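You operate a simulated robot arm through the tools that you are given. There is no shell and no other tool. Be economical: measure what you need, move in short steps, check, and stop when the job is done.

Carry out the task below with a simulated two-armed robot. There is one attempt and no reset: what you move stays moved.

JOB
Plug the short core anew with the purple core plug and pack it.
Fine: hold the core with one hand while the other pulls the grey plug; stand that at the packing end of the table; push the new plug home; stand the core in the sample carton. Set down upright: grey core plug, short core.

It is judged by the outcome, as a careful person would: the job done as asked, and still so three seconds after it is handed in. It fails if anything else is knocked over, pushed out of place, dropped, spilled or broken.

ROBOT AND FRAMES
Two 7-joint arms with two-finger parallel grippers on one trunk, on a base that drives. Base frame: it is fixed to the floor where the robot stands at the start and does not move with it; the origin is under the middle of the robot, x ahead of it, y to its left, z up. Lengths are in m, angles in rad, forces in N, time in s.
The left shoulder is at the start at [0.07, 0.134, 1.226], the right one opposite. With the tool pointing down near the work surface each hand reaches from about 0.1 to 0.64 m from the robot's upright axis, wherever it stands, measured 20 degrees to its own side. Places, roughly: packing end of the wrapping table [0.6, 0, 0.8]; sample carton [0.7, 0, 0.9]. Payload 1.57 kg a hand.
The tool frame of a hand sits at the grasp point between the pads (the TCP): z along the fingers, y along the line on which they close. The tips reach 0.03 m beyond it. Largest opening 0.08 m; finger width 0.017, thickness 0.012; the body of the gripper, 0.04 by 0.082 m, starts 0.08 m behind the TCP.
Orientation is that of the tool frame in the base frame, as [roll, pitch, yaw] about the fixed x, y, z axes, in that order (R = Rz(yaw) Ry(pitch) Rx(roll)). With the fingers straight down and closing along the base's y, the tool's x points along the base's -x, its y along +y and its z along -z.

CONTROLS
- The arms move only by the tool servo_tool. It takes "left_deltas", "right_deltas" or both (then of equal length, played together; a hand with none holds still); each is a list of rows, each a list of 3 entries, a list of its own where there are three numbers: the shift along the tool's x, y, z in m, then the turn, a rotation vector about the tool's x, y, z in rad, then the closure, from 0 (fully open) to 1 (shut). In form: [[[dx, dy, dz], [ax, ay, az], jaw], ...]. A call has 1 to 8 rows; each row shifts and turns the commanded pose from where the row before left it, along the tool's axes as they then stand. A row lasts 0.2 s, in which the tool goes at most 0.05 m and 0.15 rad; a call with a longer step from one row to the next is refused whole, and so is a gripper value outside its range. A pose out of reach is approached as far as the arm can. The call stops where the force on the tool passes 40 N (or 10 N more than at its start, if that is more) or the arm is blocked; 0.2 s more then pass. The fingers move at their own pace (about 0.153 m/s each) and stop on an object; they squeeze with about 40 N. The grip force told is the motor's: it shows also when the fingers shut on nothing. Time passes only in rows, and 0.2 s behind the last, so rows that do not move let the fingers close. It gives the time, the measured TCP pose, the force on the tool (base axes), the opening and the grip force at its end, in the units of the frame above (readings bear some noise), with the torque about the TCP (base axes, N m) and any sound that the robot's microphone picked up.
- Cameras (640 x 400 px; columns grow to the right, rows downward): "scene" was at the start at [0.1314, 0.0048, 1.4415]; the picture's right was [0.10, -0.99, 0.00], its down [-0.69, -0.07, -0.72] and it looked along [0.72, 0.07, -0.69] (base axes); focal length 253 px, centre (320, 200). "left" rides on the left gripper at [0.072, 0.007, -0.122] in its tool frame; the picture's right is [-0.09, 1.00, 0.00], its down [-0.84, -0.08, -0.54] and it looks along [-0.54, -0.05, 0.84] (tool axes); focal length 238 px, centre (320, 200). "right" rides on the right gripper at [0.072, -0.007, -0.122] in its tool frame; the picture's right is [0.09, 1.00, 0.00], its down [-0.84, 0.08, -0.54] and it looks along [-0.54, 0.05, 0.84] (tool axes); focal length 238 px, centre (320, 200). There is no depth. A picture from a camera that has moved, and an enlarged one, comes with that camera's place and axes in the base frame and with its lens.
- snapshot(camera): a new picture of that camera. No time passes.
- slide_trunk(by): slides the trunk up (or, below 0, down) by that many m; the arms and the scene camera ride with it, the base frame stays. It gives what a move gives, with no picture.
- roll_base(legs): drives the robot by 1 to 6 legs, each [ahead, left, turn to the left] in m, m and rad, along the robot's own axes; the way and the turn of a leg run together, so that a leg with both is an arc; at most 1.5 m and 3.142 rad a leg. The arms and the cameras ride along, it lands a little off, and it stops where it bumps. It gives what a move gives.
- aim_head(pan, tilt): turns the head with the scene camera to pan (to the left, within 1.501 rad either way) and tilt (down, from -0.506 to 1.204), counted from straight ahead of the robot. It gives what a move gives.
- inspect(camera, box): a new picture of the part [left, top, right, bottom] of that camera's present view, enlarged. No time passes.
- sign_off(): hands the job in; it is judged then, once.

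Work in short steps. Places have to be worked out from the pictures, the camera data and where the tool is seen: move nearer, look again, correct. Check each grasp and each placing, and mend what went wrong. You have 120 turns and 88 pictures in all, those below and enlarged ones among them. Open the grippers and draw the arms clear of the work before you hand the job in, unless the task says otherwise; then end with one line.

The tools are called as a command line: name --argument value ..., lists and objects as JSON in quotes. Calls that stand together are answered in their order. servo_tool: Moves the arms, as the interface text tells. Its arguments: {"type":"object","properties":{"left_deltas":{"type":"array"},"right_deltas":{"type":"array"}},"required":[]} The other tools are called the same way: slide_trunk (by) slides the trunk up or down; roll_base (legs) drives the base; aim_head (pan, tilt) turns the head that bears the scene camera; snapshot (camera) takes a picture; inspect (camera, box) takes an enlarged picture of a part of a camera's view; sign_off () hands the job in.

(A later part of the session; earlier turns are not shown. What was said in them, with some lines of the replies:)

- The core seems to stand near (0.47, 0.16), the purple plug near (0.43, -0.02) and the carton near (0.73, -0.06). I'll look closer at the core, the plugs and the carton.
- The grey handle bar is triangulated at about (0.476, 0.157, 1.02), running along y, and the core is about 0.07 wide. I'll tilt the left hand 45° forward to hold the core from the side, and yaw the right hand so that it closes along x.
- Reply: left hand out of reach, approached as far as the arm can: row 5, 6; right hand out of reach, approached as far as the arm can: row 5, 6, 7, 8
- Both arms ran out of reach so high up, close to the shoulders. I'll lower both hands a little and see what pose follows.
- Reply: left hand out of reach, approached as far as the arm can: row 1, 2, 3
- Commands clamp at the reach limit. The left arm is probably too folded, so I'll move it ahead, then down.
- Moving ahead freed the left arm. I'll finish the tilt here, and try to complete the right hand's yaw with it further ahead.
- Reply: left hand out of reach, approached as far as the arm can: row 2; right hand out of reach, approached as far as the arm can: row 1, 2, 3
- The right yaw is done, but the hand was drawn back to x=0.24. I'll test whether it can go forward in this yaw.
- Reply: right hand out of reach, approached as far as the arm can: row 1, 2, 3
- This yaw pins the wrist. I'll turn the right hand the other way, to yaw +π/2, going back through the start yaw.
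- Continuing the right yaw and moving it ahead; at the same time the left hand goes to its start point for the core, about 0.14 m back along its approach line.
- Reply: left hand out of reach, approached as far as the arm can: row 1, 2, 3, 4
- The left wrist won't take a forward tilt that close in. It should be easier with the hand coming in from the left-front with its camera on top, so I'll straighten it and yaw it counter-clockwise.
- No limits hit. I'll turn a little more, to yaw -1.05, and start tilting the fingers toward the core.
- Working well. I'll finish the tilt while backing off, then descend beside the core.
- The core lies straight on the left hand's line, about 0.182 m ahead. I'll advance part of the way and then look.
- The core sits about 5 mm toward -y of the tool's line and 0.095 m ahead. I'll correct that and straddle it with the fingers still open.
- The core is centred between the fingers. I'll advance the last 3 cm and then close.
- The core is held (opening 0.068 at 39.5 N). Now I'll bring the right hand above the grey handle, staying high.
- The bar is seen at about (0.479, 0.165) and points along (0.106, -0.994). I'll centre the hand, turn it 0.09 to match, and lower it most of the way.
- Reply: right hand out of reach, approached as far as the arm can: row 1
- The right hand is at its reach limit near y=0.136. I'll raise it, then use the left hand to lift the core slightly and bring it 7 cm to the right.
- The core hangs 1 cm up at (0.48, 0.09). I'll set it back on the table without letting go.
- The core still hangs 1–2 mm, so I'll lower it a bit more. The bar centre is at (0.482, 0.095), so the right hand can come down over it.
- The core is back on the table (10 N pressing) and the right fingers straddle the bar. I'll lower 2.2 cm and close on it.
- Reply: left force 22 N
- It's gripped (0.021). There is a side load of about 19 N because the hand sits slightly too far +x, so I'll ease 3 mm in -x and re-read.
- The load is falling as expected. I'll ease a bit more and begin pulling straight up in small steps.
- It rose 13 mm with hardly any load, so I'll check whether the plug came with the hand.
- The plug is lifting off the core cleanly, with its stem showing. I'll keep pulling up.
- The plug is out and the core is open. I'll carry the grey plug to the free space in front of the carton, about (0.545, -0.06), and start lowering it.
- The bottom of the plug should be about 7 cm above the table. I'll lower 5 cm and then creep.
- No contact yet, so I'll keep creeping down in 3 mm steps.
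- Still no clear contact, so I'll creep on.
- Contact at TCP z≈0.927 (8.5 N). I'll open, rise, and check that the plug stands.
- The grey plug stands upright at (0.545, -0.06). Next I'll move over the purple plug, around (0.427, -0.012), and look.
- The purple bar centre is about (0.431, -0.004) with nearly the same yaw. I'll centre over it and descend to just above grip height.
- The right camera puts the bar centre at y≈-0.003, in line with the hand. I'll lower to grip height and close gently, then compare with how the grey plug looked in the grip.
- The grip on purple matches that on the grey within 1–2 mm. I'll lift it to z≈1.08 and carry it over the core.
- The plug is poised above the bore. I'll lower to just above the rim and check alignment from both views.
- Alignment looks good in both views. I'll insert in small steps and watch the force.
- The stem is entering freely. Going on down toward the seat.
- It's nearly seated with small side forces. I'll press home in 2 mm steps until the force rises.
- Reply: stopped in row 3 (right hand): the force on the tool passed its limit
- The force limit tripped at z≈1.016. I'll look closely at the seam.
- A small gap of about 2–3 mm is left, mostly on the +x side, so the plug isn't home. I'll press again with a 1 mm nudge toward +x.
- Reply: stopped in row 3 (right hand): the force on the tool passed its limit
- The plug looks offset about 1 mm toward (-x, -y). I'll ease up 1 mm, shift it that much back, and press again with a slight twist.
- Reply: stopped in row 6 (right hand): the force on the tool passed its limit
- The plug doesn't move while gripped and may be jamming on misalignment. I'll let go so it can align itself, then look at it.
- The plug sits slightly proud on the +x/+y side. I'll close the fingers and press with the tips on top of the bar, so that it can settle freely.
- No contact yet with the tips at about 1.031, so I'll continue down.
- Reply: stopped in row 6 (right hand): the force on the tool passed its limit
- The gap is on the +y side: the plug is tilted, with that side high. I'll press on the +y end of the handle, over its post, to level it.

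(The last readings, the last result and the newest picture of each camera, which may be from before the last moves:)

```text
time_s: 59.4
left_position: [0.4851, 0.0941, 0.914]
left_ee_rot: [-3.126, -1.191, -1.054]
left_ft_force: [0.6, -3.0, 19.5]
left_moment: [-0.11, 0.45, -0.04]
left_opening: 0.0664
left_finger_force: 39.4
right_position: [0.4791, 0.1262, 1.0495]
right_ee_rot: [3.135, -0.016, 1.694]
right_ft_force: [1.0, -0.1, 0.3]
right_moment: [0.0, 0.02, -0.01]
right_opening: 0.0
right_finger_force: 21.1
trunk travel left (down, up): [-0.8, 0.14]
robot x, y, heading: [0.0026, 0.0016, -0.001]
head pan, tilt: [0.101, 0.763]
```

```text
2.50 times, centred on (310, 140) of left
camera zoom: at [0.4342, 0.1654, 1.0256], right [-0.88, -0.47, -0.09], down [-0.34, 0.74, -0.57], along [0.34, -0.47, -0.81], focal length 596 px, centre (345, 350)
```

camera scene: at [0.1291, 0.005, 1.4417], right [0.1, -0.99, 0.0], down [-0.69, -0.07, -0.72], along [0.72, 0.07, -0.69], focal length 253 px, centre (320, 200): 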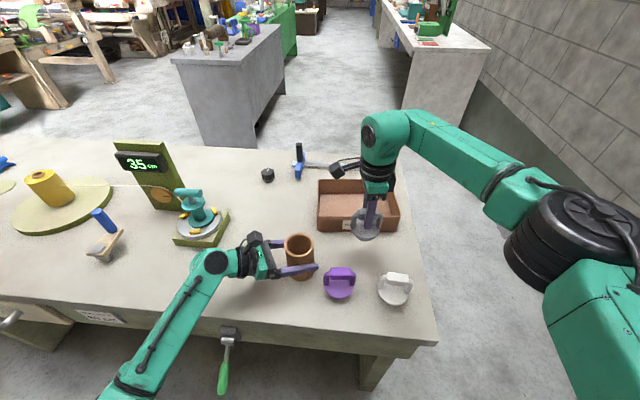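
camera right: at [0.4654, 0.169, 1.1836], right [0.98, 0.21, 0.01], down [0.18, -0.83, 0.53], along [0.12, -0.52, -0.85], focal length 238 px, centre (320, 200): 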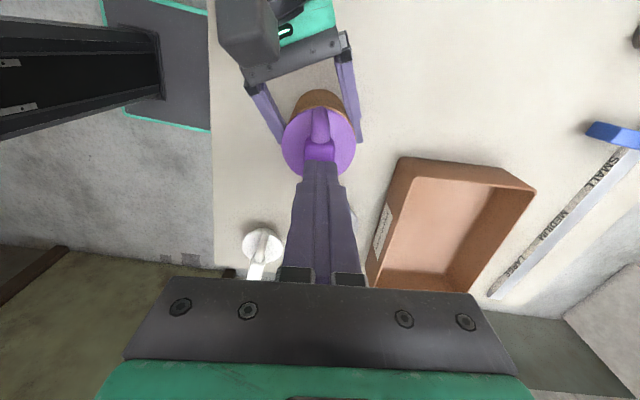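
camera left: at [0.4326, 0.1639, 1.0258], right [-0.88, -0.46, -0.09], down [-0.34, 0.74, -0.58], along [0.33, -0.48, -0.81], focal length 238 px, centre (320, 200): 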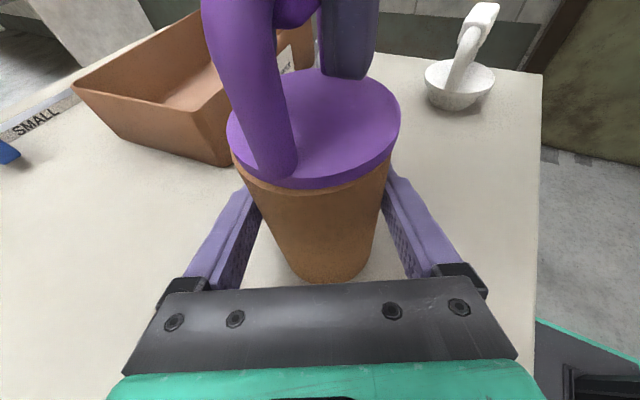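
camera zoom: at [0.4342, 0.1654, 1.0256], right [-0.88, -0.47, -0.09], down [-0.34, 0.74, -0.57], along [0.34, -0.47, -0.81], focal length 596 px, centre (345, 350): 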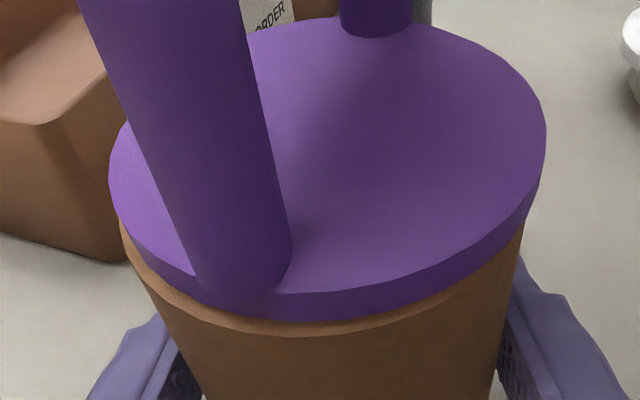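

Not touching yet, because the handle rounds off here. I'll go on down.

servo_tool --right_deltas '[[[-0.003, 0, 0.002], [0, 0, 0], 1], [[0, 0, 0.002], [0, 0, 0], 1], [[0, 0, 0.002], [0, 0, 0], 1], [[0, 0, 0.002], [0, 0, 0], 1], [[0, 0, 0.002], [0, 0, 0], 1], [[0, 0, 0.002], [0, 0, 0], 1], [[0, 0, 0.002], [0, 0, 0], 1]]'

inspect --camera "left" --box '[210, 60, 410, 220]'

```text
time_s: 60.5
left_position: [0.4835, 0.094, 0.9132]
left_ee_rot: [-3.128, -1.193, -1.051]
left_ft_force: [-2.1, 1.7, 5.8]
left_moment: [-0.04, 0.75, -0.11]
left_opening: 0.0665
left_finger_force: 40.9
right_position: [0.4796, 0.1246, 1.0451]
right_ee_rot: [3.131, -0.023, 1.696]
right_ft_force: [-2.3, -2.3, 11.1]
right_moment: [-0.17, 0.08, 0.05]
right_opening: 0.0001
right_finger_force: 20.9
trunk travel left (down, up): [-0.8, 0.14]
robot x, y, heading: [-0.002, -0.0022, 0.0]
head pan, tilt: [0.101, 0.763]
stopped in row 5 (right hand): the force on the tool passed its limit (the readings are from after the stop); the commanded pose is now the measured one
```

```text
2.50 times, centred on (310, 140) of left
camera zoom: at [0.4339, 0.1657, 1.0254], right [-0.87, -0.48, -0.09], down [-0.34, 0.74, -0.58], along [0.34, -0.47, -0.81], focal length 596 px, centre (345, 350)
```

zoom: 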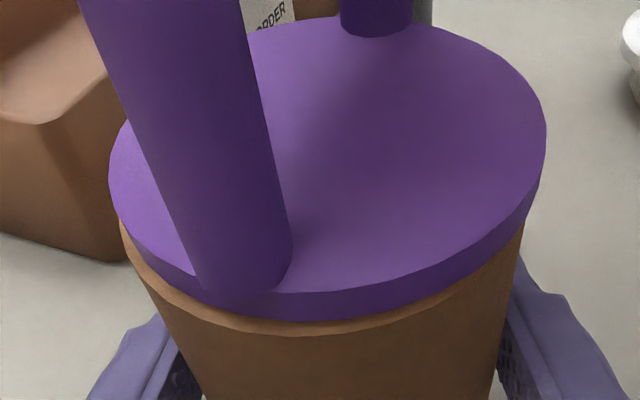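

There's no movement under 40 N and the force rises steeply. It may already be seated on the rim, only shifted sideways, so I'll magnify the seam.

inspect --camera "left" --box '[240, 165, 320, 215]'

inspect --camera "left" --box '[340, 130, 420, 180]'

```text
8.00 times, centred on (280, 190) of left
camera zoom: at [0.4339, 0.1657, 1.0254], right [-0.87, -0.48, -0.09], down [-0.34, 0.74, -0.58], along [0.34, -0.47, -0.81], focal length 1907 px, centre (640, 280)
```

zoom: 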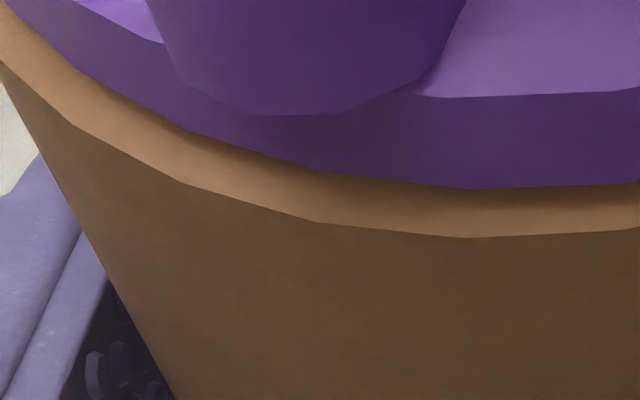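

```text
8.00 times, centred on (380, 155) of left
camera zoom: at [0.4339, 0.1657, 1.0254], right [-0.87, -0.48, -0.09], down [-0.34, 0.74, -0.58], along [0.34, -0.47, -0.81], focal length 1907 px, centre (-160, 560)
```

zoom: 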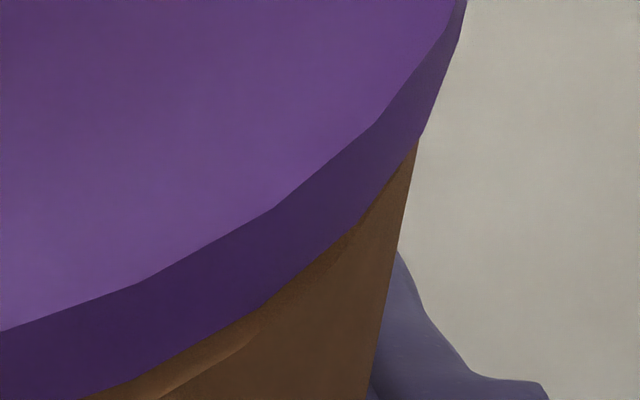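

The views suggest the plug is offset about 2 mm toward (-x, -y) rather than just raised. I'll rise, correct the hand's small drift in tilt, and regrip the bar.

servo_tool --right_deltas '[[[0, 0, -0.03], [0, 0, 0], 1], [[-0.024, 0.0, 0], [0.0106, -0.023, 0], 0.6], [[0, 0, 0], [0, 0, 0], 0.4], [[0, 0, 0.03], [0, 0, 0], 0.4], [[0, 0, 0.027], [0, 0, 0], 0.4], [[0, 0, 0], [0, 0, 0], 0.6], [[0, 0, 0], [0, 0, 0], 1], [[0, 0, 0], [0, 0, 0], 1]]'

```text
time_s: 62.3
left_position: [0.4849, 0.0936, 0.9136]
left_ee_rot: [-3.126, -1.19, -1.053]
left_ft_force: [4.7, -1.7, 18.4]
left_moment: [-0.57, 0.58, -0.5]
left_opening: 0.0661
left_finger_force: 40.0
right_position: [0.4833, 0.0986, 1.0168]
right_ee_rot: [-3.141, 0.0, 1.698]
right_ft_force: [-3.6, -0.3, -0.1]
right_moment: [0.1, -0.03, 0.66]
right_opening: 0.0217
right_finger_force: 35.0
trunk travel left (down, up): [-0.8, 0.14]
robot x, y, heading: [-0.0026, -0.002, 0.004]
head pan, tilt: [0.101, 0.763]
```

The grip holds. I'll lift the plug a little, about 8 mm, to free it and see.

servo_tool --right_deltas '[[[0, 0, -0.002], [0, 0, 0], 1], [[0, 0, -0.003], [0, 0, 0], 1], [[0, 0, -0.003], [0, 0, 0], 1], [[0, 0, -0.003], [0, 0, 0], 1], [[0, 0, 0], [0, 0, 0], 1]]'

inspect --camera "left" --box '[210, 60, 410, 220]'

```text
time_s: 63.5
left_position: [0.4857, 0.0938, 0.9128]
left_ee_rot: [-3.124, -1.19, -1.055]
left_ft_force: [4.4, -1.5, 22.3]
left_moment: [-0.34, 0.25, -0.03]
left_opening: 0.0659
left_finger_force: 40.1
right_position: [0.4827, 0.0998, 1.0275]
right_ee_rot: [-3.139, 0.001, 1.698]
right_ft_force: [0.6, 0.6, -0.8]
right_moment: [-0.03, 0.0, -0.02]
right_opening: 0.0216
right_finger_force: 34.6
trunk travel left (down, up): [-0.8, 0.14]
robot x, y, heading: [0.0028, 0.0025, -0.006]
head pan, tilt: [0.101, 0.763]
```

```text
2.50 times, centred on (310, 140) of left
camera zoom: at [0.4348, 0.1656, 1.0253], right [-0.87, -0.48, -0.09], down [-0.34, 0.74, -0.58], along [0.34, -0.47, -0.81], focal length 596 px, centre (345, 350)
```

zoom: 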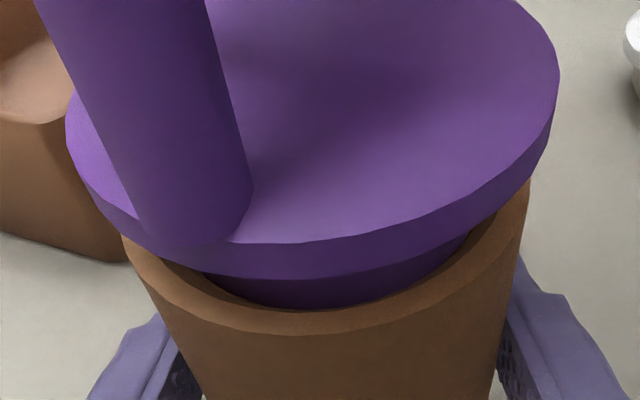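

There's clear lateral play. At the seat the plug sat about 2 mm toward -y and slightly -x, so I'll shift (+0.8, +2) mm and lower again.

servo_tool --right_deltas '[[[0.002, 0.001, 0], [0, 0, 0], 1], [[0, 0, 0.003], [0, 0, 0], 1], [[0, 0, 0.003], [0, 0, 0], 1], [[0, 0, 0.003], [0, 0, 0], 1], [[0, 0, 0.002], [0, 0, 0], 1], [[0, 0, 0.001], [0, 0, 0], 1], [[0, 0, 0], [0, 0, 0], 1]]'

inspect --camera "left" --box '[210, 60, 410, 220]'

```text
time_s: 65.1
left_position: [0.4847, 0.094, 0.9126]
left_ee_rot: [-3.123, -1.191, -1.054]
left_ft_force: [7.7, 7.9, 20.3]
left_moment: [-0.54, 0.35, -0.03]
left_opening: 0.0661
left_finger_force: 39.6
right_position: [0.4831, 0.1009, 1.0172]
right_ee_rot: [-3.141, 0.001, 1.697]
right_ft_force: [-0.3, -10.4, 14.9]
right_moment: [-0.7, 0.0, -0.05]
right_opening: 0.0211
right_finger_force: 34.9
trunk travel left (down, up): [-0.8, 0.14]
robot x, y, heading: [-0.0009, -0.0024, -0.006]
head pan, tilt: [0.101, 0.763]
```

```text
2.50 times, centred on (310, 140) of left
camera zoom: at [0.4345, 0.1654, 1.0254], right [-0.87, -0.48, -0.09], down [-0.34, 0.74, -0.57], along [0.34, -0.47, -0.81], focal length 596 px, centre (345, 350)
```

zoom: 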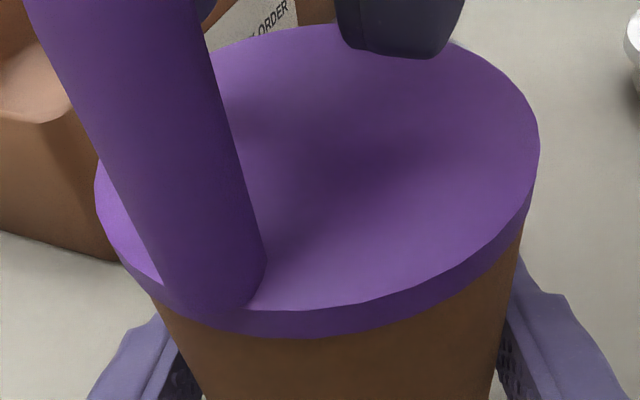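

Now the flange covers the rim all round, as the grey one did. A 10 N side force shows it's slightly too far +y, so I'll ease 1 mm back and press home.

servo_tool --right_deltas '[[[-0.001, 0, 0], [0, 0, 0], 1], [[0, 0, 0.001], [0, 0, 0], 1], [[0, 0, 0.001], [0, 0, 0], 1], [[0, 0, 0.001], [0, 0, 0], 1], [[0, 0, 0.001], [0, 0, 0], 1]]'

```text
time_s: 66.0
left_position: [0.4861, 0.0939, 0.9129]
left_ee_rot: [-3.124, -1.193, -1.053]
left_ft_force: [-2.4, 1.4, 6.1]
left_moment: [0.31, 0.78, -0.04]
left_opening: 0.066
left_finger_force: 39.7
right_position: [0.4817, 0.1014, 1.0178]
right_ee_rot: [3.14, -0.001, 1.697]
right_ft_force: [-1.2, -3.9, 13.0]
right_moment: [-0.42, 0.04, 0.06]
right_opening: 0.0217
right_finger_force: 34.2
trunk travel left (down, up): [-0.8, 0.14]
robot x, y, heading: [-0.001, 0.0034, -0.004]
head pan, tilt: [0.101, 0.763]
stopped in row 4 (right hand): the force on the tool passed its limit (the readings are from after the stop); the commanded pose is now the measured one
```

It's pressed at 40 N with no more travel, so it is home. I'll release, rise clear, and check the seam from both sides.

servo_tool --right_deltas '[[[0, 0, 0], [0, 0, 0], 0.8], [[0, 0, 0], [0, 0, 0], 0.5], [[0, 0, 0], [0, 0, 0], 0.2], [[0, 0, -0.03], [0, 0, 0], 0.2], [[0, 0, -0.04], [0, 0, 0], 0.1], [[0, 0, -0.03], [0, 0, 0], 0], [[0, 0, 0], [0, 0, 0], 0]]'

inspect --camera "left" --box '[210, 60, 410, 220]'

inspect --camera "right" --box '[240, 50, 400, 200]'

```text
time_s: 67.6
left_position: [0.4864, 0.0936, 0.9132]
left_ee_rot: [-3.123, -1.19, -1.052]
left_ft_force: [-3.3, -3.5, 15.9]
left_moment: [-0.03, 0.6, 0.03]
left_opening: 0.0661
left_finger_force: 39.8
right_position: [0.4834, 0.1018, 1.1157]
right_ee_rot: [-3.141, -0.004, 1.697]
right_ft_force: [-0.4, -1.7, -0.6]
right_moment: [-0.01, 0.02, 0.01]
right_opening: 0.0798
right_finger_force: 0.1
trunk travel left (down, up): [-0.8, 0.14]
robot x, y, heading: [0.001, -0.0008, -0.003]
head pan, tilt: [0.101, 0.763]
```

```text
2.50 times, centred on (310, 140) of left
camera zoom: at [0.4349, 0.1657, 1.0252], right [-0.87, -0.48, -0.09], down [-0.35, 0.74, -0.58], along [0.34, -0.47, -0.81], focal length 596 px, centre (345, 350)
```

zoom: 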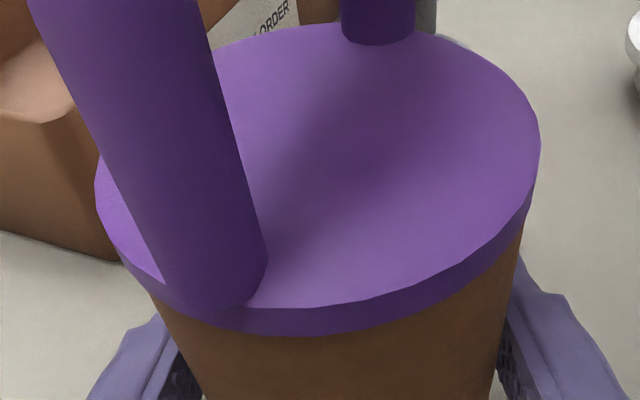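

```text
2.67 times, centred on (320, 125) of right
camera zoom: at [0.4684, 0.1709, 1.2383], right [0.98, 0.22, 0.0], down [0.18, -0.82, 0.54], along [0.12, -0.53, -0.84], focal length 636 px, centre (320, 400)
```

zoom: 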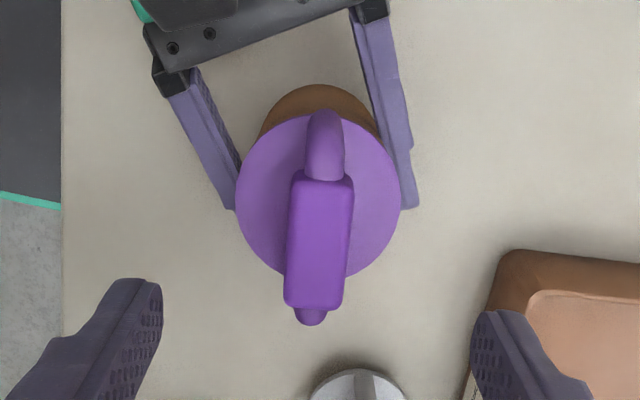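

The seam is closed all round. Now I'll retract the right arm to its own side and lift the core 12 cm with the left, keeping it upright.

servo_tool --right_deltas '[[[-0.03, 0, -0.03], [0, 0, 0], 0], [[-0.045, 0, 0], [0, 0, 0], 0], [[-0.045, 0, 0], [0, 0, 0], 0], [[-0.045, -0.01, 0], [0, 0, 0], 0], [[-0.045, -0.02, 0], [0, 0, 0], 0], [[-0.045, -0.02, 0], [0, 0, 0], 0], [[-0.045, -0.02, 0], [0, 0, 0], 0], [[-0.04, -0.02, 0], [0, 0, 0], 0]]'

servo_tool --left_deltas '[[[0.009, 0, -0.0037], [0, 0, 0], 1], [[0.018, 0, -0.0075], [0, 0, 0], 1], [[0.028, 0, -0.011], [0, 0, 0], 1], [[0.028, 0, -0.011], [0, 0, 0], 1], [[0.028, 0, -0.011], [0, 0, 0], 1], [[0, 0, 0], [0, 0, 0], 1]]'

snapshot --camera "scene"

```text
time_s: 69.4
left_position: [0.4843, 0.0952, 0.9138]
left_ee_rot: [-3.122, -1.189, -1.051]
left_ft_force: [-0.2, -0.3, 19.3]
left_moment: [-0.57, 0.26, 0.18]
left_opening: 0.0662
left_finger_force: 40.3
right_position: [0.4324, -0.2482, 1.1448]
right_ee_rot: [3.14, -0.004, 1.698]
right_ft_force: [0.3, -1.1, -0.5]
right_moment: [0.03, 0.0, 0.0]
right_opening: 0.0801
right_finger_force: 0.1
trunk travel left (down, up): [-0.8, 0.14]
robot x, y, heading: [0.0012, 0.0033, -0.0]
head pan, tilt: [0.101, 0.763]
```

```text
time_s: 70.8
left_position: [0.4895, 0.0941, 1.0321]
left_ee_rot: [-3.136, -1.19, -1.04]
left_ft_force: [1.0, 0.2, -2.7]
left_moment: [-0.04, -0.03, -0.03]
left_opening: 0.0665
left_finger_force: 40.4
right_position: [0.4374, -0.2462, 1.1447]
right_ee_rot: [-3.141, -0.001, 1.698]
right_ft_force: [-0.4, -0.9, -0.2]
right_moment: [0.0, -0.01, -0.01]
right_opening: 0.0802
right_finger_force: 0.0
trunk travel left (down, up): [-0.8, 0.14]
robot x, y, heading: [0.0017, 0.0023, -0.001]
head pan, tilt: [0.101, 0.763]
```

```text
22 pictures are left
camera scene: at [0.1325, 0.0045, 1.4414], right [0.1, -0.99, 0.0], down [-0.69, -0.07, -0.72], along [0.72, 0.07, -0.69], focal length 253 px, centre (320, 200)
```

scene: 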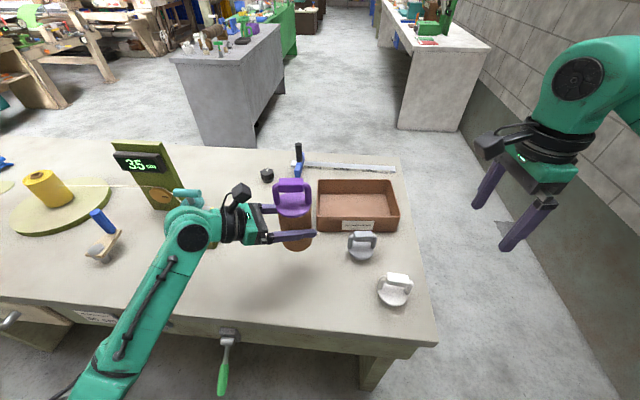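

The core hangs freely (≈2.7 N) and upright, and the grey plug still stands. I'll go halfway toward the carton, watching the left elbow.

servo_tool --left_deltas '[[[0.0123, -0.0171, 0.0307], [0, 0, 0], 1], [[0.0123, -0.0171, 0.0307], [0, 0, 0], 1], [[0.0123, -0.0171, 0.0307], [0, 0, 0], 1], [[0.0123, -0.0171, 0.0307], [0, 0, 0], 1], [[0, 0, 0], [0, 0, 0], 1]]'

snapshot --camera "scene"

```text
time_s: 72.0
left_position: [0.616, 0.0162, 1.0335]
left_ee_rot: [-3.135, -1.187, -1.043]
left_ft_force: [-0.7, -0.2, -2.4]
left_moment: [-0.01, -0.01, 0.04]
left_opening: 0.0662
left_finger_force: 40.2
right_position: [0.4365, -0.2458, 1.1444]
right_ee_rot: [-3.141, -0.002, 1.697]
right_ft_force: [-0.1, -0.3, -0.2]
right_moment: [-0.03, -0.03, -0.01]
right_opening: 0.0801
right_finger_force: 0.0
trunk travel left (down, up): [-0.8, 0.14]
robot x, y, heading: [-0.0022, 0.0019, 0.001]
head pan, tilt: [0.101, 0.763]
```

```text
21 pictures are left
camera scene: at [0.132, 0.005, 1.4415], right [0.1, -0.99, 0.0], down [-0.69, -0.07, -0.72], along [0.72, 0.07, -0.69], focal length 253 px, centre (320, 200)
```

scene: 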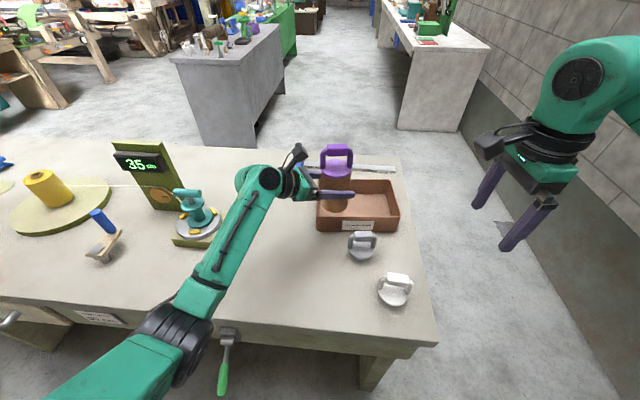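

All clear so far. I'll finish the move to above the carton centre.

servo_tool --left_deltas '[[[0.0125, -0.0168, 0.031], [0, 0, 0], 1], [[0.0125, -0.0168, 0.031], [0, 0, 0], 1], [[0.0125, -0.0168, 0.031], [0, 0, 0], 1], [[0, 0, 0], [0, 0, 0], 1]]'

snapshot --camera "left"

inspect --camera "scene" --box '[250, 110, 430, 270]'

```text
time_s: 73.0
left_position: [0.7005, -0.038, 1.0324]
left_ee_rot: [-3.131, -1.188, -1.043]
left_ft_force: [-0.7, -0.5, -2.3]
left_moment: [0.0, 0.0, 0.0]
left_opening: 0.0661
left_finger_force: 39.6
left hand out of reach, approached as far as the arm can: row 3
right_position: [0.4368, -0.2453, 1.1442]
right_ee_rot: [-3.14, -0.001, 1.698]
right_ft_force: [-0.8, -0.1, -0.5]
right_moment: [-0.02, 0.0, -0.03]
right_opening: 0.08
right_finger_force: 0.1
trunk travel left (down, up): [-0.8, 0.14]
robot x, y, heading: [-0.0015, -0.0025, 0.003]
head pan, tilt: [0.101, 0.763]
```

```text
20 pictures are left
camera left: at [0.6505, 0.0324, 1.1441], right [-0.87, -0.48, -0.09], down [-0.35, 0.74, -0.57], along [0.34, -0.47, -0.81], focal length 238 px, centre (320, 200)
```

left: 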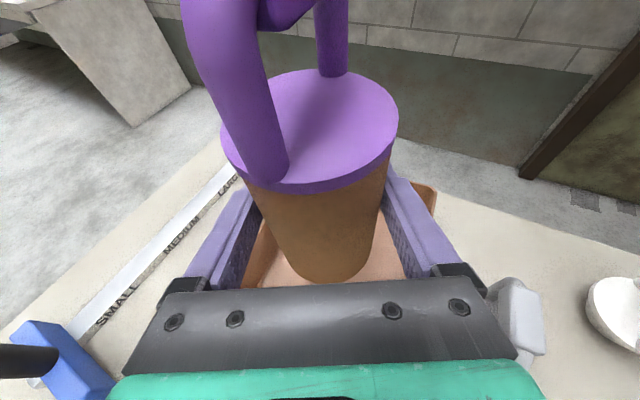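

```text
2.50 times, centred on (340, 190) of scene
camera zoom: at [0.1325, 0.0051, 1.4414], right [0.1, -0.99, 0.0], down [-0.69, -0.07, -0.72], along [0.72, 0.07, -0.69], focal length 633 px, centre (270, 225)
```

zoom: 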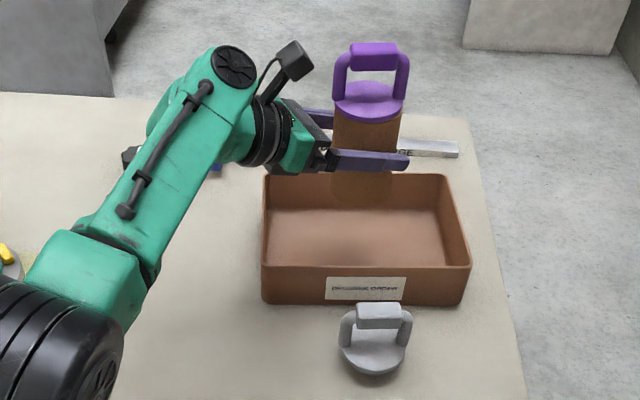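

The hand stopped at its reach limit at (0.70, -0.038), which is above the carton's middle. I'll descend 5 cm with the arm and see if it holds the line.

servo_tool --left_deltas '[[[-0.0186, 0, 0.0075], [0, 0, 0], 1], [[-0.0186, 0, 0.0075], [0, 0, 0], 1], [[-0.0093, 0, 0.0037], [0, 0, 0], 1], [[0, 0, 0], [0, 0, 0], 1]]'

```text
time_s: 74.0
left_position: [0.6945, -0.0412, 0.9989]
left_ee_rot: [-3.133, -1.188, -1.043]
left_ft_force: [-0.3, -0.2, -1.3]
left_moment: [-0.02, 0.03, -0.02]
left_opening: 0.0659
left_finger_force: 40.7
left hand out of reach, approached as far as the arm can: row 2
right_position: [0.4383, -0.2459, 1.1438]
right_ee_rot: [-3.138, -0.002, 1.696]
right_ft_force: [-0.2, -0.2, 0.0]
right_moment: [0.01, -0.01, 0.0]
right_opening: 0.0797
right_finger_force: 0.1
trunk travel left (down, up): [-0.8, 0.14]
robot x, y, heading: [0.0027, -0.0015, -0.003]
head pan, tilt: [0.101, 0.763]
```

The arm is at the edge of its reach when lowering. I'll go back up a bit and ahead, then lower with the trunk instead, which keeps the hand's pose.

servo_tool --left_deltas '[[[0.0158, 0, -0.0063], [0, 0, 0], 1], [[0.0158, 0, -0.0063], [0, 0, 0], 1], [[0.0015, -0.006, 0.0035], [0, 0, 0], 1], [[0.0015, -0.006, 0.0035], [0, 0, 0], 1], [[0, 0, 0], [0, 0, 0], 1]]'

slide_trunk --by -0.05

snapshot --camera "scene"

```text
time_s: 75.2
left_position: [0.7022, -0.0412, 1.0317]
left_ee_rot: [-3.133, -1.188, -1.04]
left_ft_force: [-0.6, -0.1, -2.1]
left_moment: [-0.01, 0.01, -0.01]
left_opening: 0.0663
left_finger_force: 39.7
left hand out of reach, approached as far as the arm can: row 4
right_position: [0.4364, -0.2465, 1.144]
right_ee_rot: [-3.14, -0.001, 1.696]
right_ft_force: [0.0, -0.3, 0.3]
right_moment: [-0.01, 0.01, 0.01]
right_opening: 0.0798
right_finger_force: 0.0
trunk travel left (down, up): [-0.8, 0.14]
robot x, y, heading: [0.0026, 0.0014, -0.002]
head pan, tilt: [0.101, 0.763]
```

```text
time_s: 76.1
left_position: [0.7029, -0.0403, 0.9821]
left_ee_rot: [-3.133, -1.19, -1.042]
left_ft_force: [-0.2, 0.4, -2.1]
left_moment: [0.01, -0.02, 0.0]
left_opening: 0.0661
left_finger_force: 39.6
right_position: [0.4371, -0.2459, 1.0932]
right_ee_rot: [-3.139, -0.001, 1.697]
right_ft_force: [-0.4, 0.8, 0.3]
right_moment: [0.03, -0.02, 0.01]
right_opening: 0.08
right_finger_force: 0.1
trunk travel left (down, up): [-0.75, 0.19]
robot x, y, heading: [0.0003, 0.0053, -0.0]
head pan, tilt: [0.101, 0.763]
```

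```text
18 pictures are left
camera scene: at [0.1323, 0.0044, 1.3914], right [0.1, -0.99, 0.0], down [-0.69, -0.07, -0.72], along [0.72, 0.07, -0.69], focal length 253 px, centre (320, 200)
```

scene: 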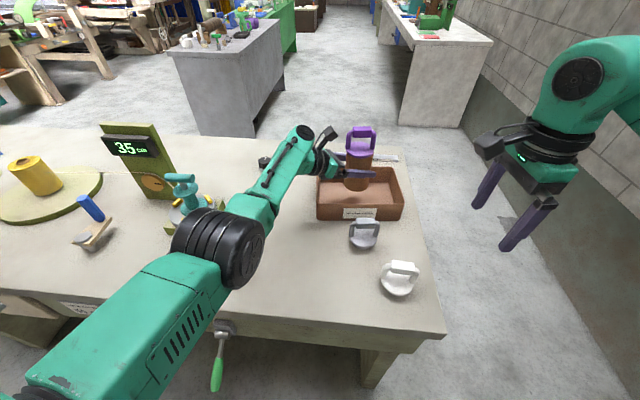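

Everything rides down cleanly. Lowering another 4.5 cm puts the base about 2 cm above the carton's floor.

slide_trunk --by -0.045

inspect --camera "scene" --box '[270, 110, 430, 260]'

snapshot --camera "left"

```text
time_s: 77.0
left_position: [0.7024, -0.0417, 0.9372]
left_ee_rot: [-3.133, -1.189, -1.041]
left_ft_force: [-0.8, -0.1, -1.6]
left_moment: [-0.01, 0.05, 0.02]
left_opening: 0.0664
left_finger_force: 40.4
right_position: [0.4367, -0.244, 1.0499]
right_ee_rot: [-3.138, -0.003, 1.697]
right_ft_force: [0.5, 0.9, -0.6]
right_moment: [-0.01, -0.01, -0.01]
right_opening: 0.08
right_finger_force: 0.1
trunk travel left (down, up): [-0.705, 0.235]
robot x, y, heading: [0.0024, 0.0022, -0.001]
head pan, tilt: [0.101, 0.763]
```

```text
2.67 times, centred on (350, 185) of scene
camera zoom: at [0.1324, 0.0044, 1.3464], right [0.1, -0.99, 0.0], down [-0.69, -0.07, -0.72], along [0.72, 0.07, -0.69], focal length 676 px, centre (240, 240)
```

zoom: 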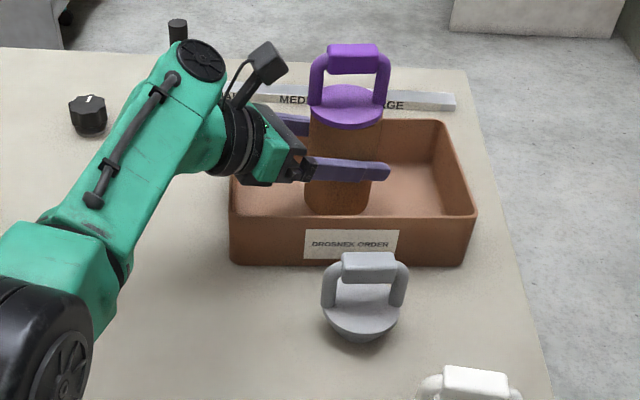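

```text
16 pictures are left
camera left: at [0.6518, 0.0305, 1.0502], right [-0.87, -0.48, -0.09], down [-0.35, 0.74, -0.57], along [0.34, -0.47, -0.81], focal length 238 px, centre (320, 200)
```

left: 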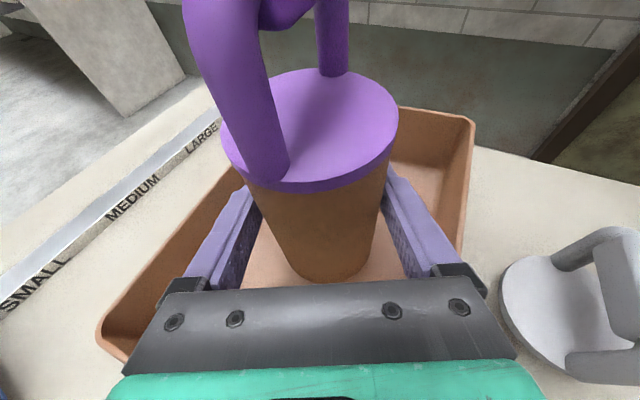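

The core is well inside the walls and the hand clears them. I'll lower the last bit in small steps, watching the force.

slide_trunk --by -0.014

slide_trunk --by -0.003

```text
time_s: 77.6
left_position: [0.7028, -0.0405, 0.9232]
left_ee_rot: [-3.133, -1.189, -1.041]
left_ft_force: [0.9, -0.3, -1.8]
left_moment: [0.02, 0.02, -0.03]
left_opening: 0.0662
left_finger_force: 39.7
right_position: [0.4375, -0.2456, 1.0348]
right_ee_rot: [-3.142, -0.001, 1.696]
right_ft_force: [0.2, 0.7, 0.2]
right_moment: [0.0, 0.01, 0.01]
right_opening: 0.08
right_finger_force: 0.0
trunk travel left (down, up): [-0.691, 0.249]
robot x, y, heading: [0.0021, -0.0005, -0.001]
head pan, tilt: [0.101, 0.763]
```

```text
time_s: 78.1
left_position: [0.7027, -0.0411, 0.9201]
left_ee_rot: [-3.134, -1.189, -1.043]
left_ft_force: [0.4, -0.3, -1.4]
left_moment: [0.02, 0.02, -0.01]
left_opening: 0.0662
left_finger_force: 40.3
right_position: [0.438, -0.2462, 1.0325]
right_ee_rot: [-3.138, -0.001, 1.696]
right_ft_force: [0.4, -0.5, 0.2]
right_moment: [0.02, -0.03, 0.04]
right_opening: 0.08
right_finger_force: 0.1
trunk travel left (down, up): [-0.688, 0.252]
robot x, y, heading: [0.0006, -0.0029, -0.004]
head pan, tilt: [0.101, 0.763]
```

No contact yet, so I'll take 2 mm steps.

slide_trunk --by -0.002

slide_trunk --by -0.0015

```text
time_s: 78.7
left_position: [0.7021, -0.0414, 0.9192]
left_ee_rot: [-3.136, -1.188, -1.04]
left_ft_force: [0.3, -0.8, -2.7]
left_moment: [0.03, 0.03, 0.0]
left_opening: 0.0662
left_finger_force: 40.5
right_position: [0.4358, -0.2464, 1.0287]
right_ee_rot: [-3.137, -0.002, 1.695]
right_ft_force: [-0.4, 0.2, 0.4]
right_moment: [0.01, 0.02, 0.01]
right_opening: 0.08
right_finger_force: 0.0
trunk travel left (down, up): [-0.686, 0.254]
robot x, y, heading: [0.0018, 0.0004, 0.002]
head pan, tilt: [0.101, 0.763]
```

```text
time_s: 79.2
left_position: [0.7017, -0.0404, 0.9176]
left_ee_rot: [-3.131, -1.189, -1.045]
left_ft_force: [0.0, -0.4, 0.3]
left_moment: [0.0, 0.08, -0.03]
left_opening: 0.0662
left_finger_force: 40.0
right_position: [0.4366, -0.2464, 1.0294]
right_ee_rot: [-3.14, -0.002, 1.697]
right_ft_force: [-0.6, 0.1, 1.0]
right_moment: [-0.01, 0.01, 0.01]
right_opening: 0.0803
right_finger_force: 0.2
trunk travel left (down, up): [-0.684, 0.255]
robot x, y, heading: [0.0041, -0.0004, -0.002]
head pan, tilt: [0.101, 0.763]
```

The weight is being taken over (force from -2 to +0.3). One more 1.5 mm for firm contact.

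slide_trunk --by -0.0015

inspect --camera "scene" --box '[290, 110, 410, 230]'

```text
time_s: 79.7
left_position: [0.7021, -0.041, 0.9179]
left_ee_rot: [-3.127, -1.191, -1.046]
left_ft_force: [2.0, -0.1, 7.2]
left_moment: [0.05, 0.11, -0.03]
left_opening: 0.066
left_finger_force: 39.8
right_position: [0.4363, -0.2463, 1.0267]
right_ee_rot: [-3.139, -0.001, 1.696]
right_ft_force: [0.6, 0.5, 0.7]
right_moment: [0.0, 0.01, 0.03]
right_opening: 0.0798
right_finger_force: 0.0
trunk travel left (down, up): [-0.683, 0.257]
robot x, y, heading: [-0.0042, -0.0007, -0.004]
head pan, tilt: [0.101, 0.763]
```

```text
3.33 times, centred on (350, 170) of scene
camera zoom: at [0.1313, 0.0045, 1.3247], right [0.1, -0.99, 0.0], down [-0.69, -0.07, -0.72], along [0.72, 0.07, -0.69], focal length 844 px, centre (220, 300)
```

zoom: 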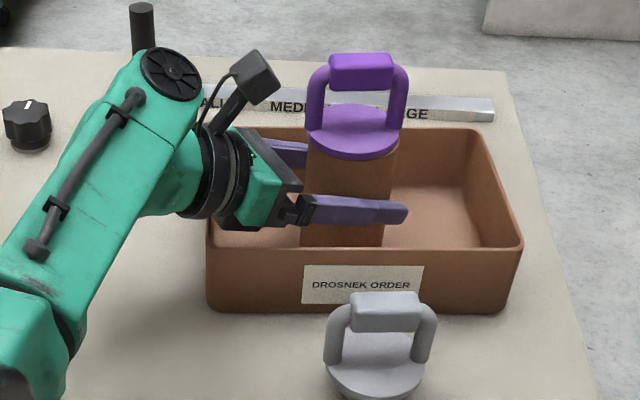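

The core stands in the carton (7 N contact). I'll open slowly and back off along the fingers.

servo_tool --left_deltas '[[[0, 0, 0], [0, 0, 0], 0.12], [[0, 0, 0], [0, 0, 0], 0.05], [[0, 0, 0], [0, 0, 0], 0], [[0, 0, 0], [0, 0, 0], 0], [[0, 0, -0.015], [0, 0, 0], 0], [[0, 0, -0.02], [0, 0, 0], 0]]'

snapshot --camera "left"

```text
time_s: 81.1
left_position: [0.6845, -0.0113, 0.9289]
left_ee_rot: [-3.134, -1.189, -1.039]
left_ft_force: [0.6, 0.2, 0.3]
left_moment: [-0.01, -0.03, -0.01]
left_opening: 0.0801
left_finger_force: 0.1
right_position: [0.4361, -0.2449, 1.0272]
right_ee_rot: [-3.14, -0.001, 1.697]
right_ft_force: [-1.1, -0.3, 0.7]
right_moment: [0.0, 0.01, 0.03]
right_opening: 0.0802
right_finger_force: 0.0
trunk travel left (down, up): [-0.683, 0.257]
robot x, y, heading: [0.001, -0.0001, -0.004]
head pan, tilt: [0.101, 0.763]
```

```text
14 pictures are left
camera left: at [0.6335, 0.0608, 1.0418], right [-0.87, -0.48, -0.09], down [-0.35, 0.74, -0.57], along [0.34, -0.47, -0.81], focal length 238 px, centre (320, 200)
```

left: 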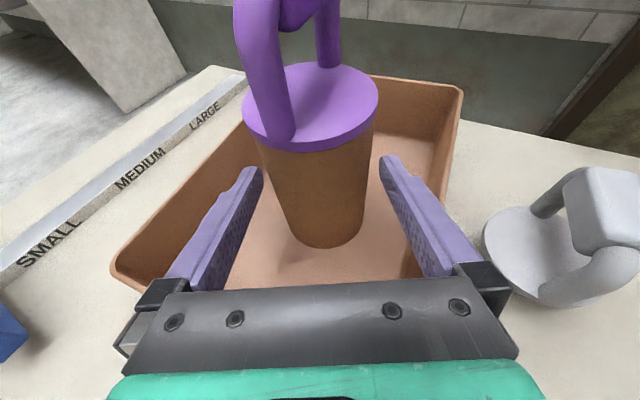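

The core stands free. I'll back off further and rise clear.

servo_tool --left_deltas '[[[0, 0, -0.03], [0, 0, 0], 0], [[0.01, 0, -0.035], [0, 0, 0], 0], [[0.03, 0, -0.03], [0, 0, 0], 0], [[0.03, 0.02, -0.02], [0, 0, 0], 0], [[0.03, 0.02, -0.02], [0, 0, 0], 0], [[0, 0.04, -0.02], [0, 0, 0], 0], [[0, 0, 0], [0, 0, 0], 0]]'

slide_trunk --by 0.1

snapshot --camera "scene"

inspect --camera "scene" --box '[290, 120, 430, 290]'

```text
time_s: 82.7
left_position: [0.5633, 0.0458, 1.0853]
left_ee_rot: [-3.096, -1.186, -1.058]
left_ft_force: [-0.5, -0.2, -1.2]
left_moment: [-0.05, 0.01, -0.03]
left_opening: 0.0802
left_finger_force: 0.1
right_position: [0.4369, -0.2465, 1.0266]
right_ee_rot: [-3.14, -0.001, 1.696]
right_ft_force: [0.1, 0.0, -0.8]
right_moment: [0.0, -0.01, 0.01]
right_opening: 0.0803
right_finger_force: 0.1
trunk travel left (down, up): [-0.683, 0.257]
robot x, y, heading: [-0.0012, 0.0019, 0.0]
head pan, tilt: [0.101, 0.763]
```

```text
time_s: 84.0
left_position: [0.5622, 0.0461, 1.1806]
left_ee_rot: [-3.102, -1.176, -1.057]
left_ft_force: [-0.2, 0.4, 0.7]
left_moment: [0.02, -0.02, -0.01]
left_opening: 0.0798
left_finger_force: 0.1
right_position: [0.4373, -0.2472, 1.1264]
right_ee_rot: [-3.139, -0.001, 1.694]
right_ft_force: [-0.2, -0.4, -0.8]
right_moment: [-0.01, 0.0, -0.03]
right_opening: 0.0799
right_finger_force: 0.0
trunk travel left (down, up): [-0.783, 0.157]
robot x, y, heading: [0.0003, -0.0001, -0.001]
head pan, tilt: [0.101, 0.763]
```

```text
13 pictures are left
camera scene: at [0.1324, 0.0043, 1.4244], right [0.1, -0.99, 0.0], down [-0.69, -0.07, -0.72], along [0.72, 0.07, -0.69], focal length 253 px, centre (320, 200)
```

scene: 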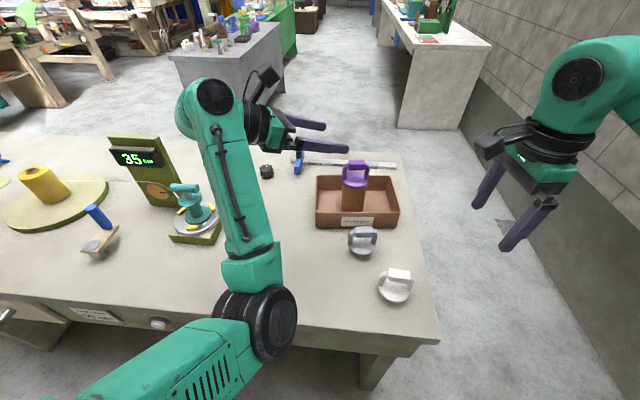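

```text
2.35 times, centred on (360, 205) of scene
camera zoom: at [0.1324, 0.0043, 1.4244], right [0.1, -0.99, 0.0], down [-0.69, -0.07, -0.72], along [0.72, 0.07, -0.69], focal length 596 px, centre (226, 188)
```

zoom: 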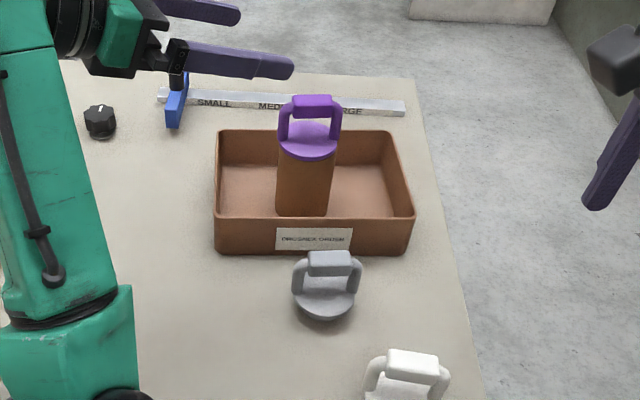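

The core stands upright in the carton, the grey plug stands at the packing end, and nothing else has moved. I'll draw the left arm a bit further back, then hand in.

servo_tool --left_deltas '[[[0, 0, -0.04], [0, 0, 0], 0], [[0, 0, -0.04], [0, 0, 0], 0], [[0, 0, -0.04], [0, 0, 0], 0], [[0, 0, 0], [0, 0, 0], 0]]'

snapshot --camera "scene"

```text
time_s: 85.0
left_position: [0.5041, 0.1287, 1.226]
left_ee_rot: [-3.132, -1.187, -1.046]
left_ft_force: [-0.5, 0.3, -0.3]
left_moment: [-0.01, -0.02, -0.03]
left_opening: 0.0799
left_finger_force: 0.0
right_position: [0.436, -0.2478, 1.1261]
right_ee_rot: [-3.141, -0.002, 1.697]
right_ft_force: [-0.2, 0.2, 0.1]
right_moment: [0.02, -0.01, -0.02]
right_opening: 0.0799
right_finger_force: 0.0
trunk travel left (down, up): [-0.783, 0.157]
robot x, y, heading: [0.0048, 0.0024, 0.0]
head pan, tilt: [0.101, 0.763]
```

```text
11 pictures are left
camera scene: at [0.1322, 0.0027, 1.4245], right [0.1, -0.99, 0.0], down [-0.69, -0.07, -0.72], along [0.72, 0.07, -0.69], focal length 253 px, centre (320, 200)
```

scene: 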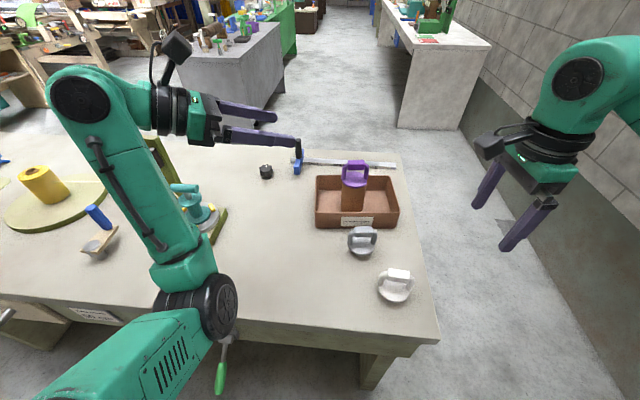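

Both arms are clear with the grippers open, and everything is standing, so I'm handing it in.

sign_off

```text
The job is handed in.
```

The short core now has the purple plug pressed home and stands upright in the sample carton; the grey plug stands upright at the packing end of the table, and the last picture shows nothing else moved.
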